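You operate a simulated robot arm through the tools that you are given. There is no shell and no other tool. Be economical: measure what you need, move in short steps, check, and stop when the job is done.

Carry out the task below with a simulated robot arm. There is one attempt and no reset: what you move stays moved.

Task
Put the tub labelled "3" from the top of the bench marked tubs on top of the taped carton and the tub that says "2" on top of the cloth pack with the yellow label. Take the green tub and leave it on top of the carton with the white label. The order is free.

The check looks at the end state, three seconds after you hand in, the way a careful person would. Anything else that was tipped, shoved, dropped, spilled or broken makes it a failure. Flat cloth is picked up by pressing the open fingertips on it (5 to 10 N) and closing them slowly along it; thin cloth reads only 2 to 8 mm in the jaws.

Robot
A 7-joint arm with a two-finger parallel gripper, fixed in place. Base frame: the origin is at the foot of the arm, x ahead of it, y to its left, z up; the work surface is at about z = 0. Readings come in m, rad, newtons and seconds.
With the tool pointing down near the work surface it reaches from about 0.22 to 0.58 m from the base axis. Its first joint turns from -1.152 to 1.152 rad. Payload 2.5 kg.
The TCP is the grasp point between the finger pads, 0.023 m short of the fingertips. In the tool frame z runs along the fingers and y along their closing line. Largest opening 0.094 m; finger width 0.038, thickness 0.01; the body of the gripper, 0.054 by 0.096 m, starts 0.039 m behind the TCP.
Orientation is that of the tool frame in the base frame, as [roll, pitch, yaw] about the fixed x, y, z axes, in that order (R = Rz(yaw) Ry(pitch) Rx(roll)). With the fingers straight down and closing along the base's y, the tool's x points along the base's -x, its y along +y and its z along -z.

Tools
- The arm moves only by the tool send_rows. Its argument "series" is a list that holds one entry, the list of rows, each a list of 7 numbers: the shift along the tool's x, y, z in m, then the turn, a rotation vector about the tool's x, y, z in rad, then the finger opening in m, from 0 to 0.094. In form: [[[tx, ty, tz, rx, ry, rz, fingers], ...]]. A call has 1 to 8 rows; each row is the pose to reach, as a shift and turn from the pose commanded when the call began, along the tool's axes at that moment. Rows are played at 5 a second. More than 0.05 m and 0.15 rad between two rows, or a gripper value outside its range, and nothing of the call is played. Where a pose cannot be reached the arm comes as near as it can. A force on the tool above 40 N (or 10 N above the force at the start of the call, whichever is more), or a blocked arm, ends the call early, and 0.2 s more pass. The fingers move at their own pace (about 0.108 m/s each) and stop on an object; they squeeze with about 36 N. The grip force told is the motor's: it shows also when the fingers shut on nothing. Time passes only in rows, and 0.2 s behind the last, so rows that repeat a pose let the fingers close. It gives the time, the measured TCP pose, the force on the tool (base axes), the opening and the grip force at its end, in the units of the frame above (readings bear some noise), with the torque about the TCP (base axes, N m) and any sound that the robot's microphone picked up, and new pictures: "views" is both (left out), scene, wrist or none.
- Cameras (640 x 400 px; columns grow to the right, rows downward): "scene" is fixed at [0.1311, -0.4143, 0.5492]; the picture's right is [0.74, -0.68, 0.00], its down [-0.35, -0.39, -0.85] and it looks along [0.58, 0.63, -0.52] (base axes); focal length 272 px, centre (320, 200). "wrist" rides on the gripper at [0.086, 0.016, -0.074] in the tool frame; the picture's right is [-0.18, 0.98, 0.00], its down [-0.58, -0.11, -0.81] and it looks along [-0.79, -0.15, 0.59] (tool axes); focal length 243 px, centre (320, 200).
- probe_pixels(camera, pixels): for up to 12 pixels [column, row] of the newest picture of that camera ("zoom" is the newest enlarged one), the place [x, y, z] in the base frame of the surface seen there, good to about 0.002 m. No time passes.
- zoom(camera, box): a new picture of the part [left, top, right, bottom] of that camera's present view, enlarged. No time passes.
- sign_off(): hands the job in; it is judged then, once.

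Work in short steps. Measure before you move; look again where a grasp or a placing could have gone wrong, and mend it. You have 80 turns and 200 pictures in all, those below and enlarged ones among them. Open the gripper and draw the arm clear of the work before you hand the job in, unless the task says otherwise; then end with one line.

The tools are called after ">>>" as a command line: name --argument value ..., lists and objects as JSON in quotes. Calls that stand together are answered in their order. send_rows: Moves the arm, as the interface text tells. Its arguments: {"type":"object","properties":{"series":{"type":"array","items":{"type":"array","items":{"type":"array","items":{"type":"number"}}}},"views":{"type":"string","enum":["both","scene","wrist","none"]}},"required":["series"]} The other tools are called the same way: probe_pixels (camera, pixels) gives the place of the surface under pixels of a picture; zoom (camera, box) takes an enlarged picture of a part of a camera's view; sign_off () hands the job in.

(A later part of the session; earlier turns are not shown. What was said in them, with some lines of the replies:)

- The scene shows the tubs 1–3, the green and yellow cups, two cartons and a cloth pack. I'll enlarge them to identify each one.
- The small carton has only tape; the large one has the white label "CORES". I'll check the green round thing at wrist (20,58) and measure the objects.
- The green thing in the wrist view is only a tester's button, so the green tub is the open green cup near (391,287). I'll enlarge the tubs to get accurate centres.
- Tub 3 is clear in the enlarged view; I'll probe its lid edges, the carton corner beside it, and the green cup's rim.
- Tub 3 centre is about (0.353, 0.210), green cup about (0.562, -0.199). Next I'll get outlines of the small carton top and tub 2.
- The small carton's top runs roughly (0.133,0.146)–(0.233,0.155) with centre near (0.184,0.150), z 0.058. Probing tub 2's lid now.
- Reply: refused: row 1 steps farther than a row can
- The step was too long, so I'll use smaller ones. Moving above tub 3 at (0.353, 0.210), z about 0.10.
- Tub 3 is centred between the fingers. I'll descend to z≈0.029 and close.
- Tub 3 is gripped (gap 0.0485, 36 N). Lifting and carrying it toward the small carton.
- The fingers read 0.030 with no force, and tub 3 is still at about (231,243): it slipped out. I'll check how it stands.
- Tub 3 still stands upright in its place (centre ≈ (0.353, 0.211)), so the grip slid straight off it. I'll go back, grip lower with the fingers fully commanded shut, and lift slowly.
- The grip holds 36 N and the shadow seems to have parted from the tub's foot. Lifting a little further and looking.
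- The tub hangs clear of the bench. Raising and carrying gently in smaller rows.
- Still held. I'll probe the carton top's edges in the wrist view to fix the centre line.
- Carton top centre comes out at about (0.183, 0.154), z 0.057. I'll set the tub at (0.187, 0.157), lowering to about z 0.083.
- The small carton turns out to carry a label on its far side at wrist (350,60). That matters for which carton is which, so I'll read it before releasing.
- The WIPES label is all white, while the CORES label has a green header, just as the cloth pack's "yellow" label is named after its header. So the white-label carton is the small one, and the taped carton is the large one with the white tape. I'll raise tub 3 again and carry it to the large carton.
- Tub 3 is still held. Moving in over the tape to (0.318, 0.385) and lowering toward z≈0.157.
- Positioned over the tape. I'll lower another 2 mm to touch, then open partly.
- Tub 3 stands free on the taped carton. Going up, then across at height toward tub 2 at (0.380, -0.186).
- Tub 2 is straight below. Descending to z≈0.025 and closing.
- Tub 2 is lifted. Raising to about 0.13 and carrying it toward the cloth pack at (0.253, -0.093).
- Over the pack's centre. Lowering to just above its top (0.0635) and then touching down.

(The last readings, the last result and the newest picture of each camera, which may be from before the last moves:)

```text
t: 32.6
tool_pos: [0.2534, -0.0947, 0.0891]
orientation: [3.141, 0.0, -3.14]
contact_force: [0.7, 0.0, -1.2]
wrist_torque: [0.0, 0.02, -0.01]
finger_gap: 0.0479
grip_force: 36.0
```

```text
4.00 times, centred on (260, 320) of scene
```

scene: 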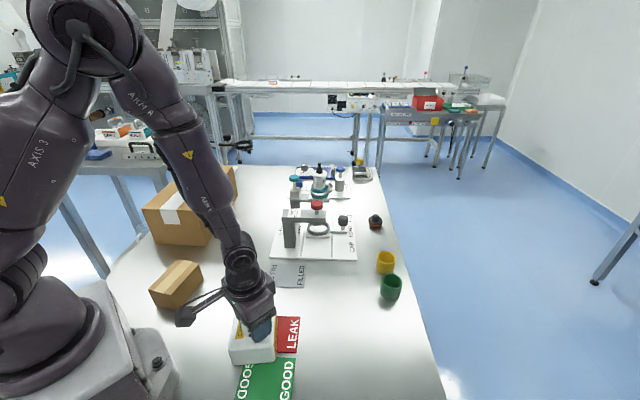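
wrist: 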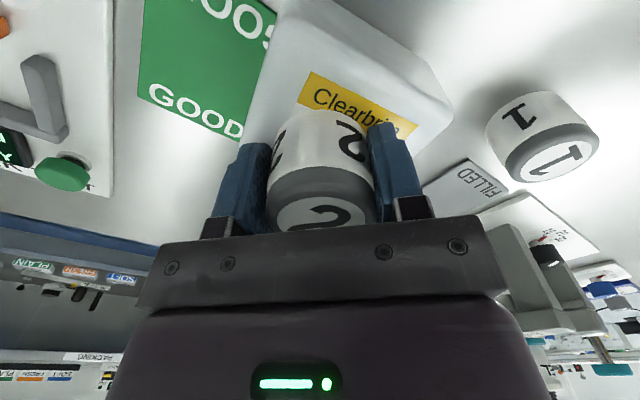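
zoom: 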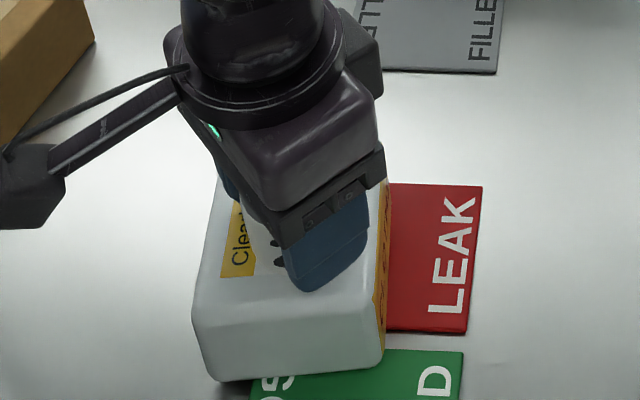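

The pack extends well toward the base in the wrist view; I'll check its edges before letting go.

>>> probe_pixels --camera "wrist" --pixels '[[252, 110], [270, 40], [285, 10], [360, 20], [420, 60], [445, 95], [430, 115], [410, 140], [265, 135]]'

>>> probe_pixels --camera "scene" --pixels '[[239, 352], [262, 355], [271, 340], [272, 352], [234, 345], [304, 319], [303, 323], [262, 340]]'

```text
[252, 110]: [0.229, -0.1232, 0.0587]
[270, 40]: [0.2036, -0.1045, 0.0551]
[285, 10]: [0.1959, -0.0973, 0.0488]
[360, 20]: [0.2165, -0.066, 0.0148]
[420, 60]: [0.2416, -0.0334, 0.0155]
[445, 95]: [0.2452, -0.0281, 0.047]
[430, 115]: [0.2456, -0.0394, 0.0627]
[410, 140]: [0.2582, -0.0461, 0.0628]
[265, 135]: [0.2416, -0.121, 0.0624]
```

```text
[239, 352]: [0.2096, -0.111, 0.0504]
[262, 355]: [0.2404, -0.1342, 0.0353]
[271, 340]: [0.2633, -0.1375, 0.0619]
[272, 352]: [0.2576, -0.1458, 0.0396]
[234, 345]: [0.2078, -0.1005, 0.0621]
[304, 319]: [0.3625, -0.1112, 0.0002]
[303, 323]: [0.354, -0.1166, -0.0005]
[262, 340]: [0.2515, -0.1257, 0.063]
```

The corners confirm the pack centre at about (0.253, -0.092). I'll press 1 mm lower and release.

>>> send_rows --series '[[[0, 0, 0.001, 0, 0, 0, 0.0], [0, 0, 0.001, 0, 0, 0, 0.0], [0, 0, 0.001, 0, 0, 0, 0.052], [0, 0, 0.001, 0, 0, 0, 0.06], [0, 0, 0.001, 0, 0, 0, 0.075], [0, 0, 0.001, 0, 0, 0, 0.08]]]' --views "wrist"

```text
t: 34.0
tool_pos: [0.2523, -0.094, 0.0878]
orientation: [3.14, 0.0, -3.14]
contact_force: [0.1, -0.3, 0.9]
wrist_torque: [0.01, -0.01, 0.01]
finger_gap: 0.0797
grip_force: 0.0
```

wrist: 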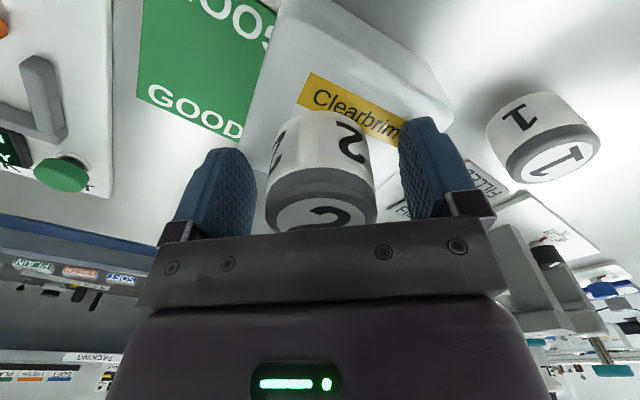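

Tub 2 stands on the pack. Going straight up, then out toward the green cup.

>>> send_rows --series '[[[0, 0, -0.02, 0, 0, 0, 0.08], [0, 0, -0.06, 0, 0, 0, 0.08], [0, 0, -0.1, 0, 0, 0, 0.08], [-0.045, -0.016, -0.1, 0, 0, 0, 0.08], [-0.09, -0.032, -0.1, 0, 0, 0, 0.08], [-0.135, -0.047, -0.1, 0, 0, 0, 0.08], [-0.18, -0.063, -0.1, 0, 0, 0, 0.08], [-0.225, -0.08, -0.1, 0, 0, 0, 0.08]]]'

>>> zoom --camera "scene" --box '[210, 250, 310, 370]'

```text
t: 35.8
tool_pos: [0.478, -0.1741, 0.188]
orientation: [3.141, -0.001, 3.141]
contact_force: [0.1, 0.1, -0.1]
wrist_torque: [0.02, 0.02, 0.0]
finger_gap: 0.0798
grip_force: 0.2
```

scene: 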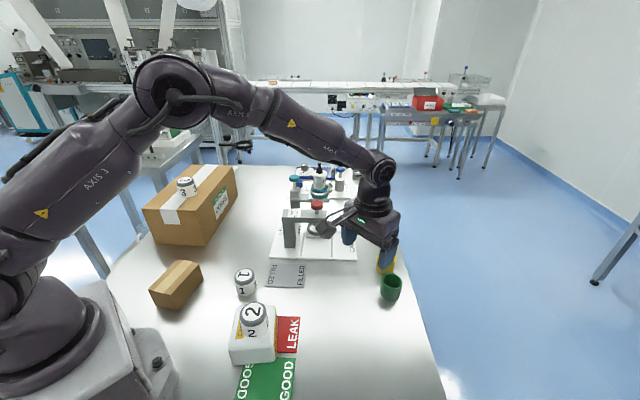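
wrist: 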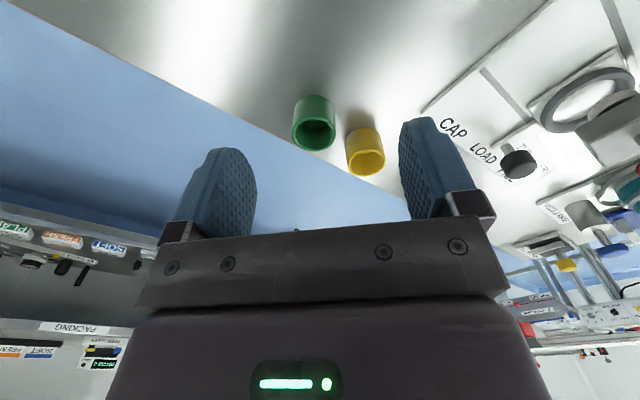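

```text
3.33 times, centred on (260, 310) of scene
```

zoom: 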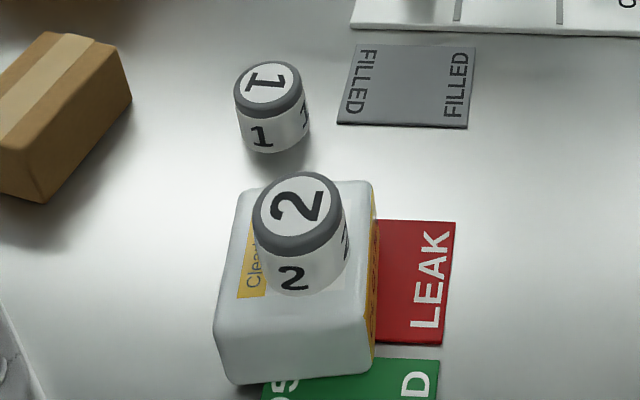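

Tub 2 stands squarely on the pack. I'll measure the two cups in the wrist view before going down.

>>> probe_pixels --camera "wrist" --pixels '[[295, 128], [333, 128], [313, 118], [316, 148], [297, 108], [328, 108], [349, 158], [383, 160], [366, 173], [364, 151], [352, 140], [375, 138]]'

>>> zoom --camera "wrist" --box '[270, 70, 410, 190]'

```text
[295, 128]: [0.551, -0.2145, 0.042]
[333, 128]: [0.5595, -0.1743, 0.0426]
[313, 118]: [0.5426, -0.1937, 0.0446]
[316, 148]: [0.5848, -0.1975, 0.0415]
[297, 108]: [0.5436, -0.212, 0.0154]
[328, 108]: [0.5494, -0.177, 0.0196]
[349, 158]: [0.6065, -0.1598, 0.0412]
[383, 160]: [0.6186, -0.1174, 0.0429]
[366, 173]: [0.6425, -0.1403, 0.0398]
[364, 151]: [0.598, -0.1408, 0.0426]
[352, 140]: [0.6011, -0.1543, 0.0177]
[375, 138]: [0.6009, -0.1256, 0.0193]
```

```text
3.33 times, centred on (340, 130) of wrist
```

zoom: 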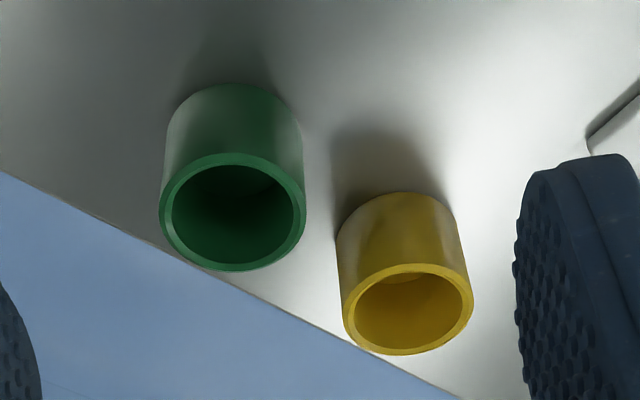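

Green centre is (0.563, -0.196), yellow (0.620, -0.140). I'll go to (0.553, -0.197) so the pads still span the cup's diameter, first down to z≈0.08.

>>> send_rows --series '[[[-0.03, -0.01, 0.02, 0, 0, 0, 0.075], [-0.06, -0.018, 0.04, 0, 0, 0, 0.075], [-0.075, -0.023, 0.07, 0, 0, 0, 0.075], [-0.075, -0.023, 0.095, 0, 0, 0, 0.075], [-0.075, -0.023, 0.108, 0, 0, 0, 0.075]]]'

```text
t: 37.0
tool_pos: [0.5536, -0.197, 0.0794]
orientation: [3.14, 0.0, 3.141]
contact_force: [-1.3, -1.5, 0.1]
wrist_torque: [0.02, 0.0, 0.01]
finger_gap: 0.075
grip_force: 0.0
```

scene: 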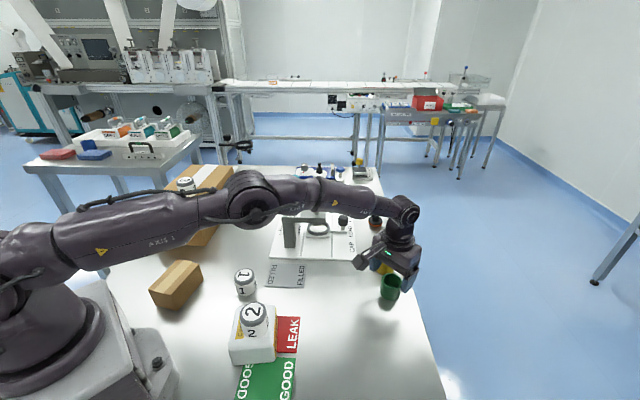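
wrist: 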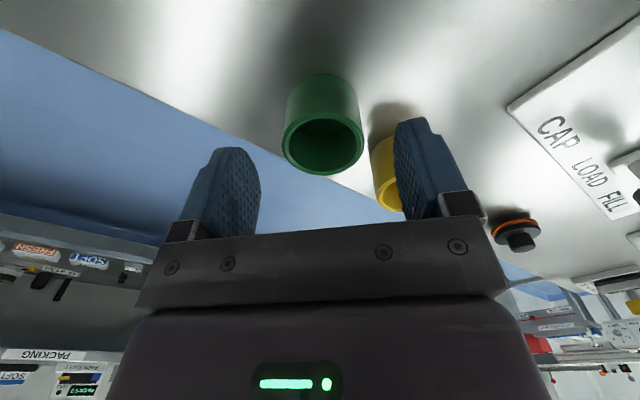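

The pose is reached and the fingers straddle the green cup clear of the yellow one. Descending to z≈0.026.

>>> send_rows --series '[[[-0.001, 0, 0.015, 0, 0, 0, 0.075], [-0.001, 0, 0.03, 0, 0, 0, 0.075], [-0.001, 0, 0.043, 0, 0, 0, 0.075], [-0.001, 0, 0.0535, 0, 0, 0, 0.075], [-0.001, 0, 0.0535, 0, 0, 0, 0.075]]]'

```text
t: 38.2
tool_pos: [0.5546, -0.1962, 0.0257]
orientation: [3.141, 0.0, 3.141]
contact_force: [-0.2, -0.7, 0.3]
wrist_torque: [-0.01, -0.02, 0.01]
finger_gap: 0.075
grip_force: 0.0
```

scene: 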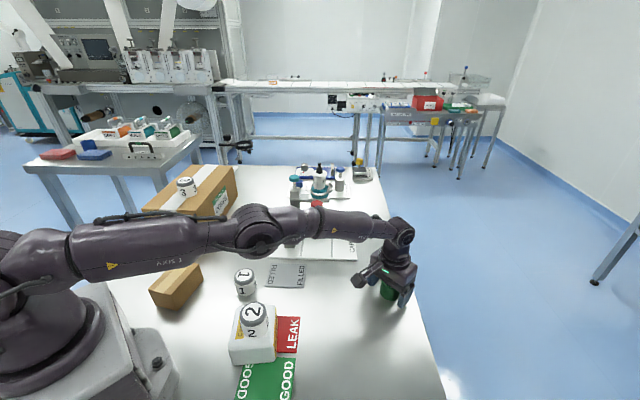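
wrist: 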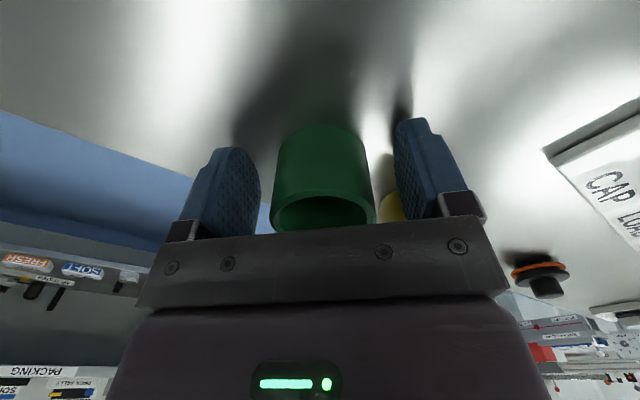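

The cup sits centred between the pads. Closing, then a slow lift.

>>> send_rows --series '[[[-0.004, 0, 0, 0, 0, 0, 0.06], [-0.004, 0, 0, 0, 0, 0, 0.0], [-0.004, 0, 0, 0, 0, 0, 0.0], [-0.004, 0, 0, 0, 0, 0, 0.0], [-0.004, 0, -0.003, 0, 0, 0, 0.0], [-0.004, 0, -0.007, 0, 0, 0, 0.0], [-0.004, 0, -0.012, 0, 0, 0, 0.0], [-0.004, 0, -0.018, 0, 0, 0, 0.0]]]'

```text
t: 40.0
tool_pos: [0.5587, -0.1963, 0.0446]
orientation: [3.141, 0.0, 3.14]
contact_force: [-0.2, 0.4, 0.1]
wrist_torque: [0.01, -0.02, -0.01]
finger_gap: 0.0491
grip_force: 36.2
```

scene: 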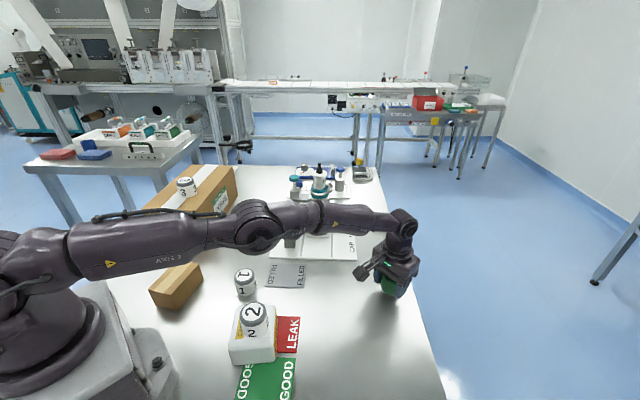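
wrist: 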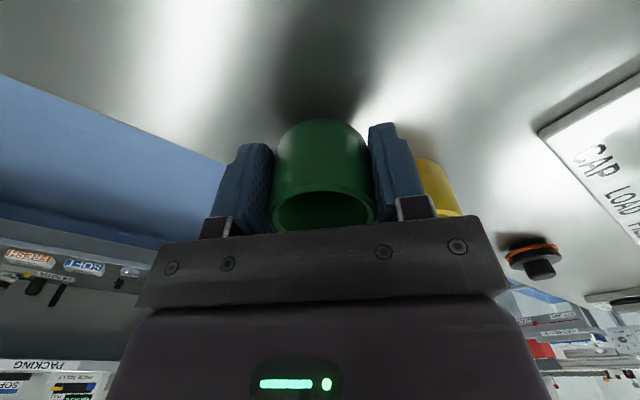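

The green cup is held and off the bench. Raising it to about 0.21 m, then carrying it toward the small carton.

>>> send_rows --series '[[[0, 0, -0.015, 0, 0, 0, 0.0], [0, 0, -0.04, 0, 0, 0, 0.0], [0, 0, -0.07, 0, 0, 0, 0.0], [0, 0, -0.1, 0, 0, 0, 0.0], [0, 0, -0.13, 0, 0, 0, 0.0], [0, 0, -0.155, 0, 0, 0, 0.0], [0.015, 0.01, -0.165, 0, 0, 0, 0.0], [0.035, 0.028, -0.165, 0, 0, 0, 0.0]]]' --views "none"

>>> send_rows --series '[[[0.025, 0.022, 0, 0, 0, 0, 0.0], [0.05, 0.045, 0, 0, 0, 0, 0.0], [0.075, 0.068, 0, 0, 0, 0, 0.0], [0.1, 0.092, 0, 0, 0, 0, 0.0], [0.125, 0.116, 0, 0, 0, 0, 0.0], [0.15, 0.14, 0, 0, 0, 0, 0.0], [0.175, 0.164, 0, 0, 0, 0, 0.0], [0.2, 0.188, 0, 0, 0, 0, 0.0]]]' --views "scene"

>>> send_rows --series '[[[0.025, 0.023, 0, 0, 0, 0, 0.0], [0.05, 0.047, 0, 0, 0, 0, 0.0], [0.075, 0.07, 0, 0, 0, 0, 0.0], [0.1, 0.095, 0, 0, 0, 0, 0.0], [0.12, 0.115, 0, 0, 0, 0, 0.0], [0.132, 0.13, 0, 0, 0, 0, 0.0], [0.138, 0.137, 0, 0, 0, 0, 0.0]]]'

```text
t: 41.8
tool_pos: [0.5216, -0.1676, 0.2101]
orientation: [-3.139, 0.001, -3.14]
contact_force: [0.4, -0.4, -0.6]
wrist_torque: [-0.01, 0.0, -0.03]
finger_gap: 0.0487
grip_force: 36.0
```

```text
t: 43.6
tool_pos: [0.3218, 0.0191, 0.2092]
orientation: [3.141, -0.001, 3.14]
contact_force: [-0.2, -0.4, 0.8]
wrist_torque: [-0.01, -0.06, 0.04]
finger_gap: 0.0493
grip_force: 35.9
```

scene: 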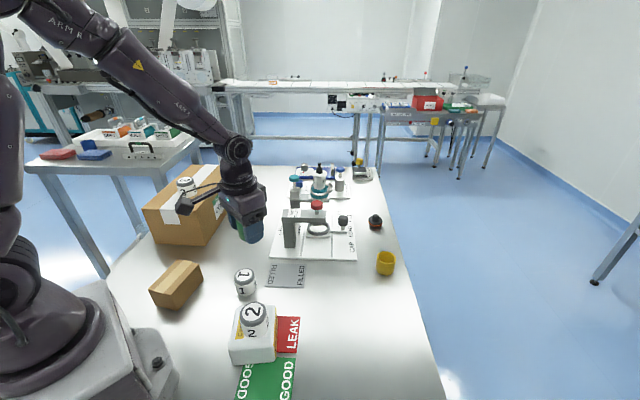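

```text
t: 45.2
tool_pos: [0.1847, 0.1568, 0.2092]
orientation: [-3.141, -0.001, -3.141]
contact_force: [0.4, 0.1, -1.3]
wrist_torque: [0.01, 0.02, 0.0]
finger_gap: 0.0489
grip_force: 36.0
```

scene: 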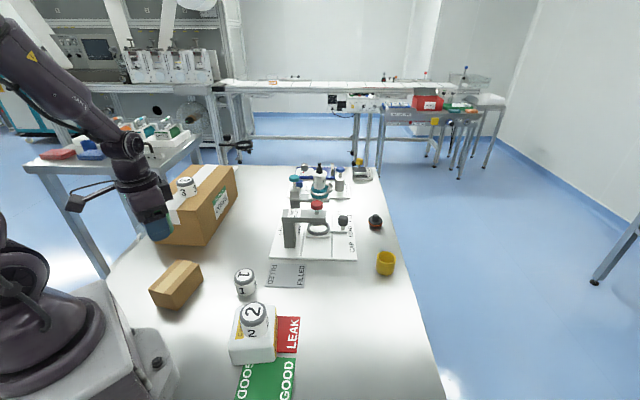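
wrist: 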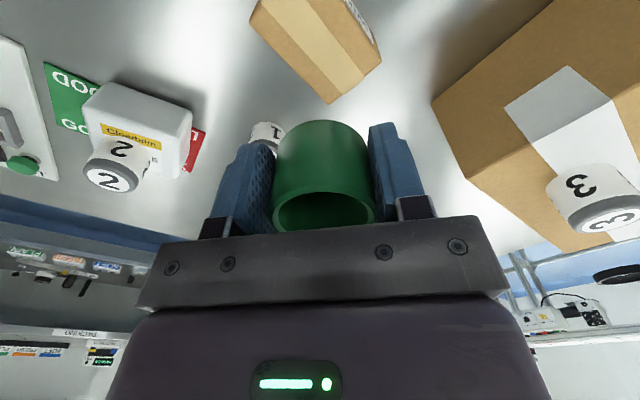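

The cup is above the small carton. Lowering toward z≈0.084 at (0.182, 0.157).

>>> send_rows --series '[[[0.003, 0, 0.025, 0, 0, 0, 0.0], [0.003, 0, 0.05, 0, 0, 0, 0.0], [0.003, 0, 0.075, 0, 0, 0, 0.0], [0.003, 0, 0.098, 0, 0, 0, 0.0], [0.003, 0, 0.113, 0, 0, 0, 0.0], [0.003, 0, 0.122, 0, 0, 0, 0.0], [0.003, 0, 0.125, 0, 0, 0, 0.0], [0.003, 0, 0.125, 0, 0, 0, 0.0]]]'

>>> zoom --camera "scene" --box '[130, 220, 230, 310]'

>>> zoom --camera "wrist" --box '[180, 0, 460, 240]'

```text
t: 47.0
tool_pos: [0.1823, 0.1558, 0.0852]
orientation: [3.141, -0.002, -3.141]
contact_force: [-0.4, -0.1, -0.1]
wrist_torque: [-0.02, -0.05, -0.03]
finger_gap: 0.0491
grip_force: 35.6
```

scene: 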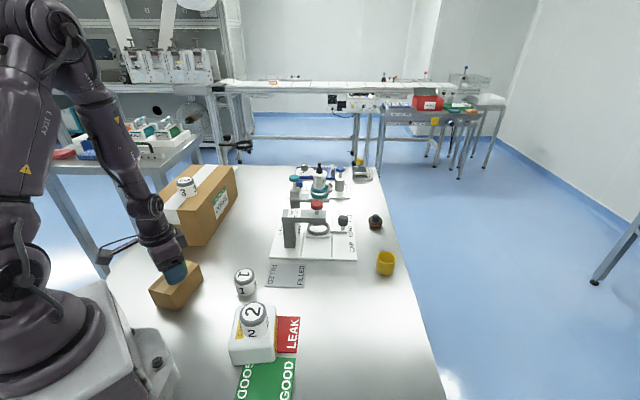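
wrist: 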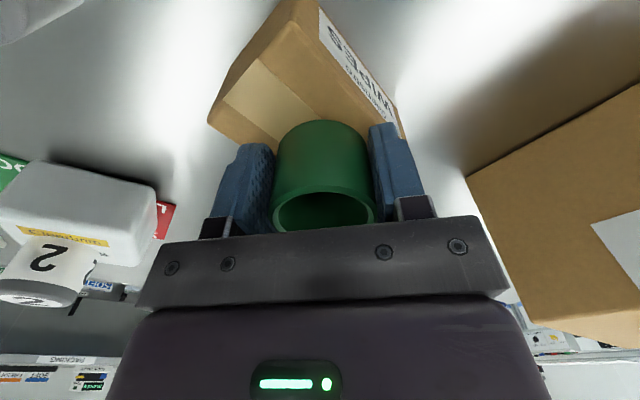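

```text
4.44 times, centred on (180, 265) of scene
```

zoom: 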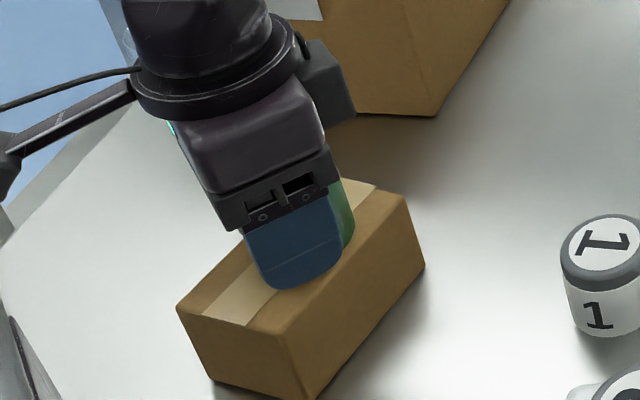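

```text
1.67 times, centred on (320, 120) of wrist
```

zoom: 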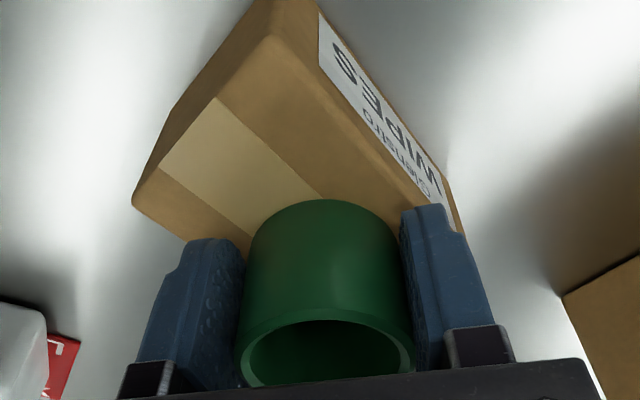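

The cup is centred across the carton with margin to its far end. Lowering 1.5 mm and releasing.

>>> send_rows --series '[[[0, 0, 0.001, 0, 0, 0, 0.0], [0, 0, 0.0018, 0, 0, 0, 0.0], [0, 0, 0.0018, 0, 0, 0, 0.0], [0, 0, 0.0018, 0, 0, 0, 0.053], [0, 0, 0.0018, 0, 0, 0, 0.06], [0, 0, 0.0018, 0, 0, 0, 0.075]]]' --views "wrist"

```text
t: 48.4
tool_pos: [0.1819, 0.1562, 0.0826]
orientation: [-3.141, 0.0, -3.142]
contact_force: [0.0, -0.1, -1.0]
wrist_torque: [0.02, 0.0, -0.02]
finger_gap: 0.075
grip_force: 0.1
```

wrist: 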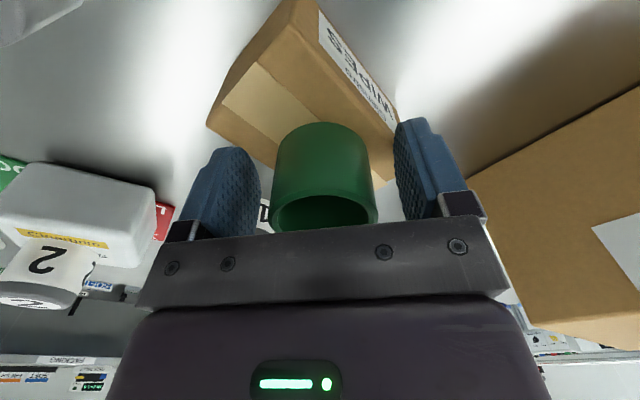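

Released and standing. Rising straight up, then moving clear over the free middle of the bench.

>>> send_rows --series '[[[0, 0, -0.02, 0, 0, 0, 0.075], [0, 0, -0.06, 0, 0, 0, 0.075], [0, 0, -0.105, 0, 0, 0, 0.085], [0, 0, -0.15, 0, 0, 0, 0.085], [0, 0, -0.195, 0, 0, 0, 0.085], [0, 0, -0.24, 0, 0, 0, 0.085], [-0.045, 0, -0.25, 0, 0, 0, 0.085], [-0.09, 0, -0.26, 0, 0, 0, 0.085]]]'

>>> zoom --camera "scene" --box '[120, 150, 320, 370]'

```text
t: 50.2
tool_pos: [0.2721, 0.1556, 0.3428]
orientation: [-3.14, -0.001, -3.139]
contact_force: [0.3, 0.3, 0.0]
wrist_torque: [0.02, 0.0, -0.01]
finger_gap: 0.0851
grip_force: 0.0
```

scene: 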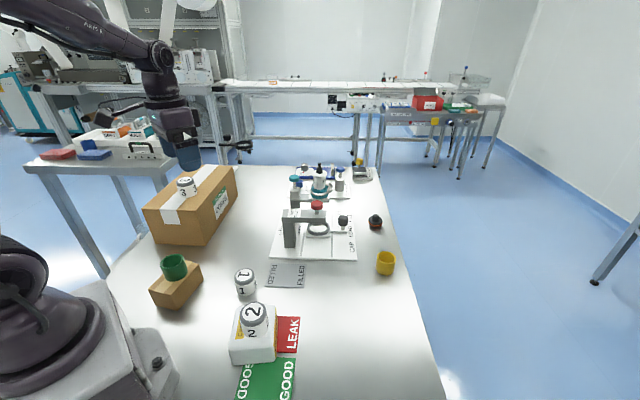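
wrist: 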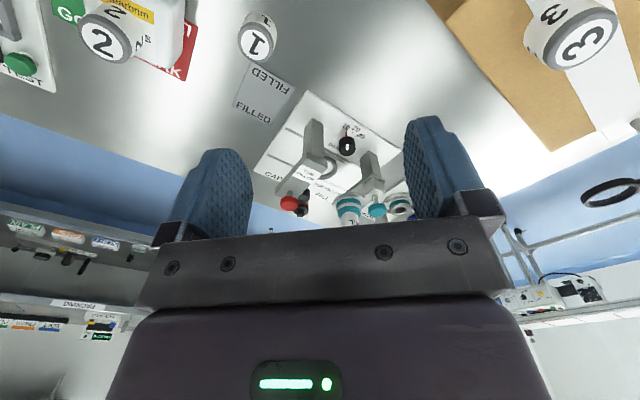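

```text
1.82 times, centred on (220, 260) of scene
```

zoom: 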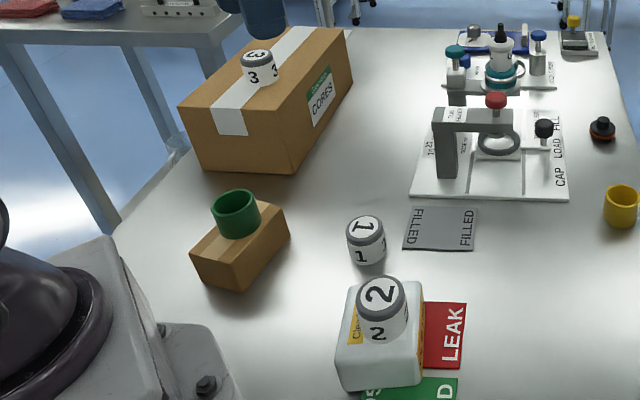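

All three tubs stand upright where they should be, nothing else has moved, and the gripper is open and clear. Handing in.

>>> sign_off

```text
The job is handed in.
```

I handed the job in with tub 3 on the large carton with the white tape, tub 2 on the cloth pack with the yellow label, and the green tub on the small carton with the white WIPES label; both cartons carry tape and a label, so that pairing was my reading of the task (the large carton's label has a green header).
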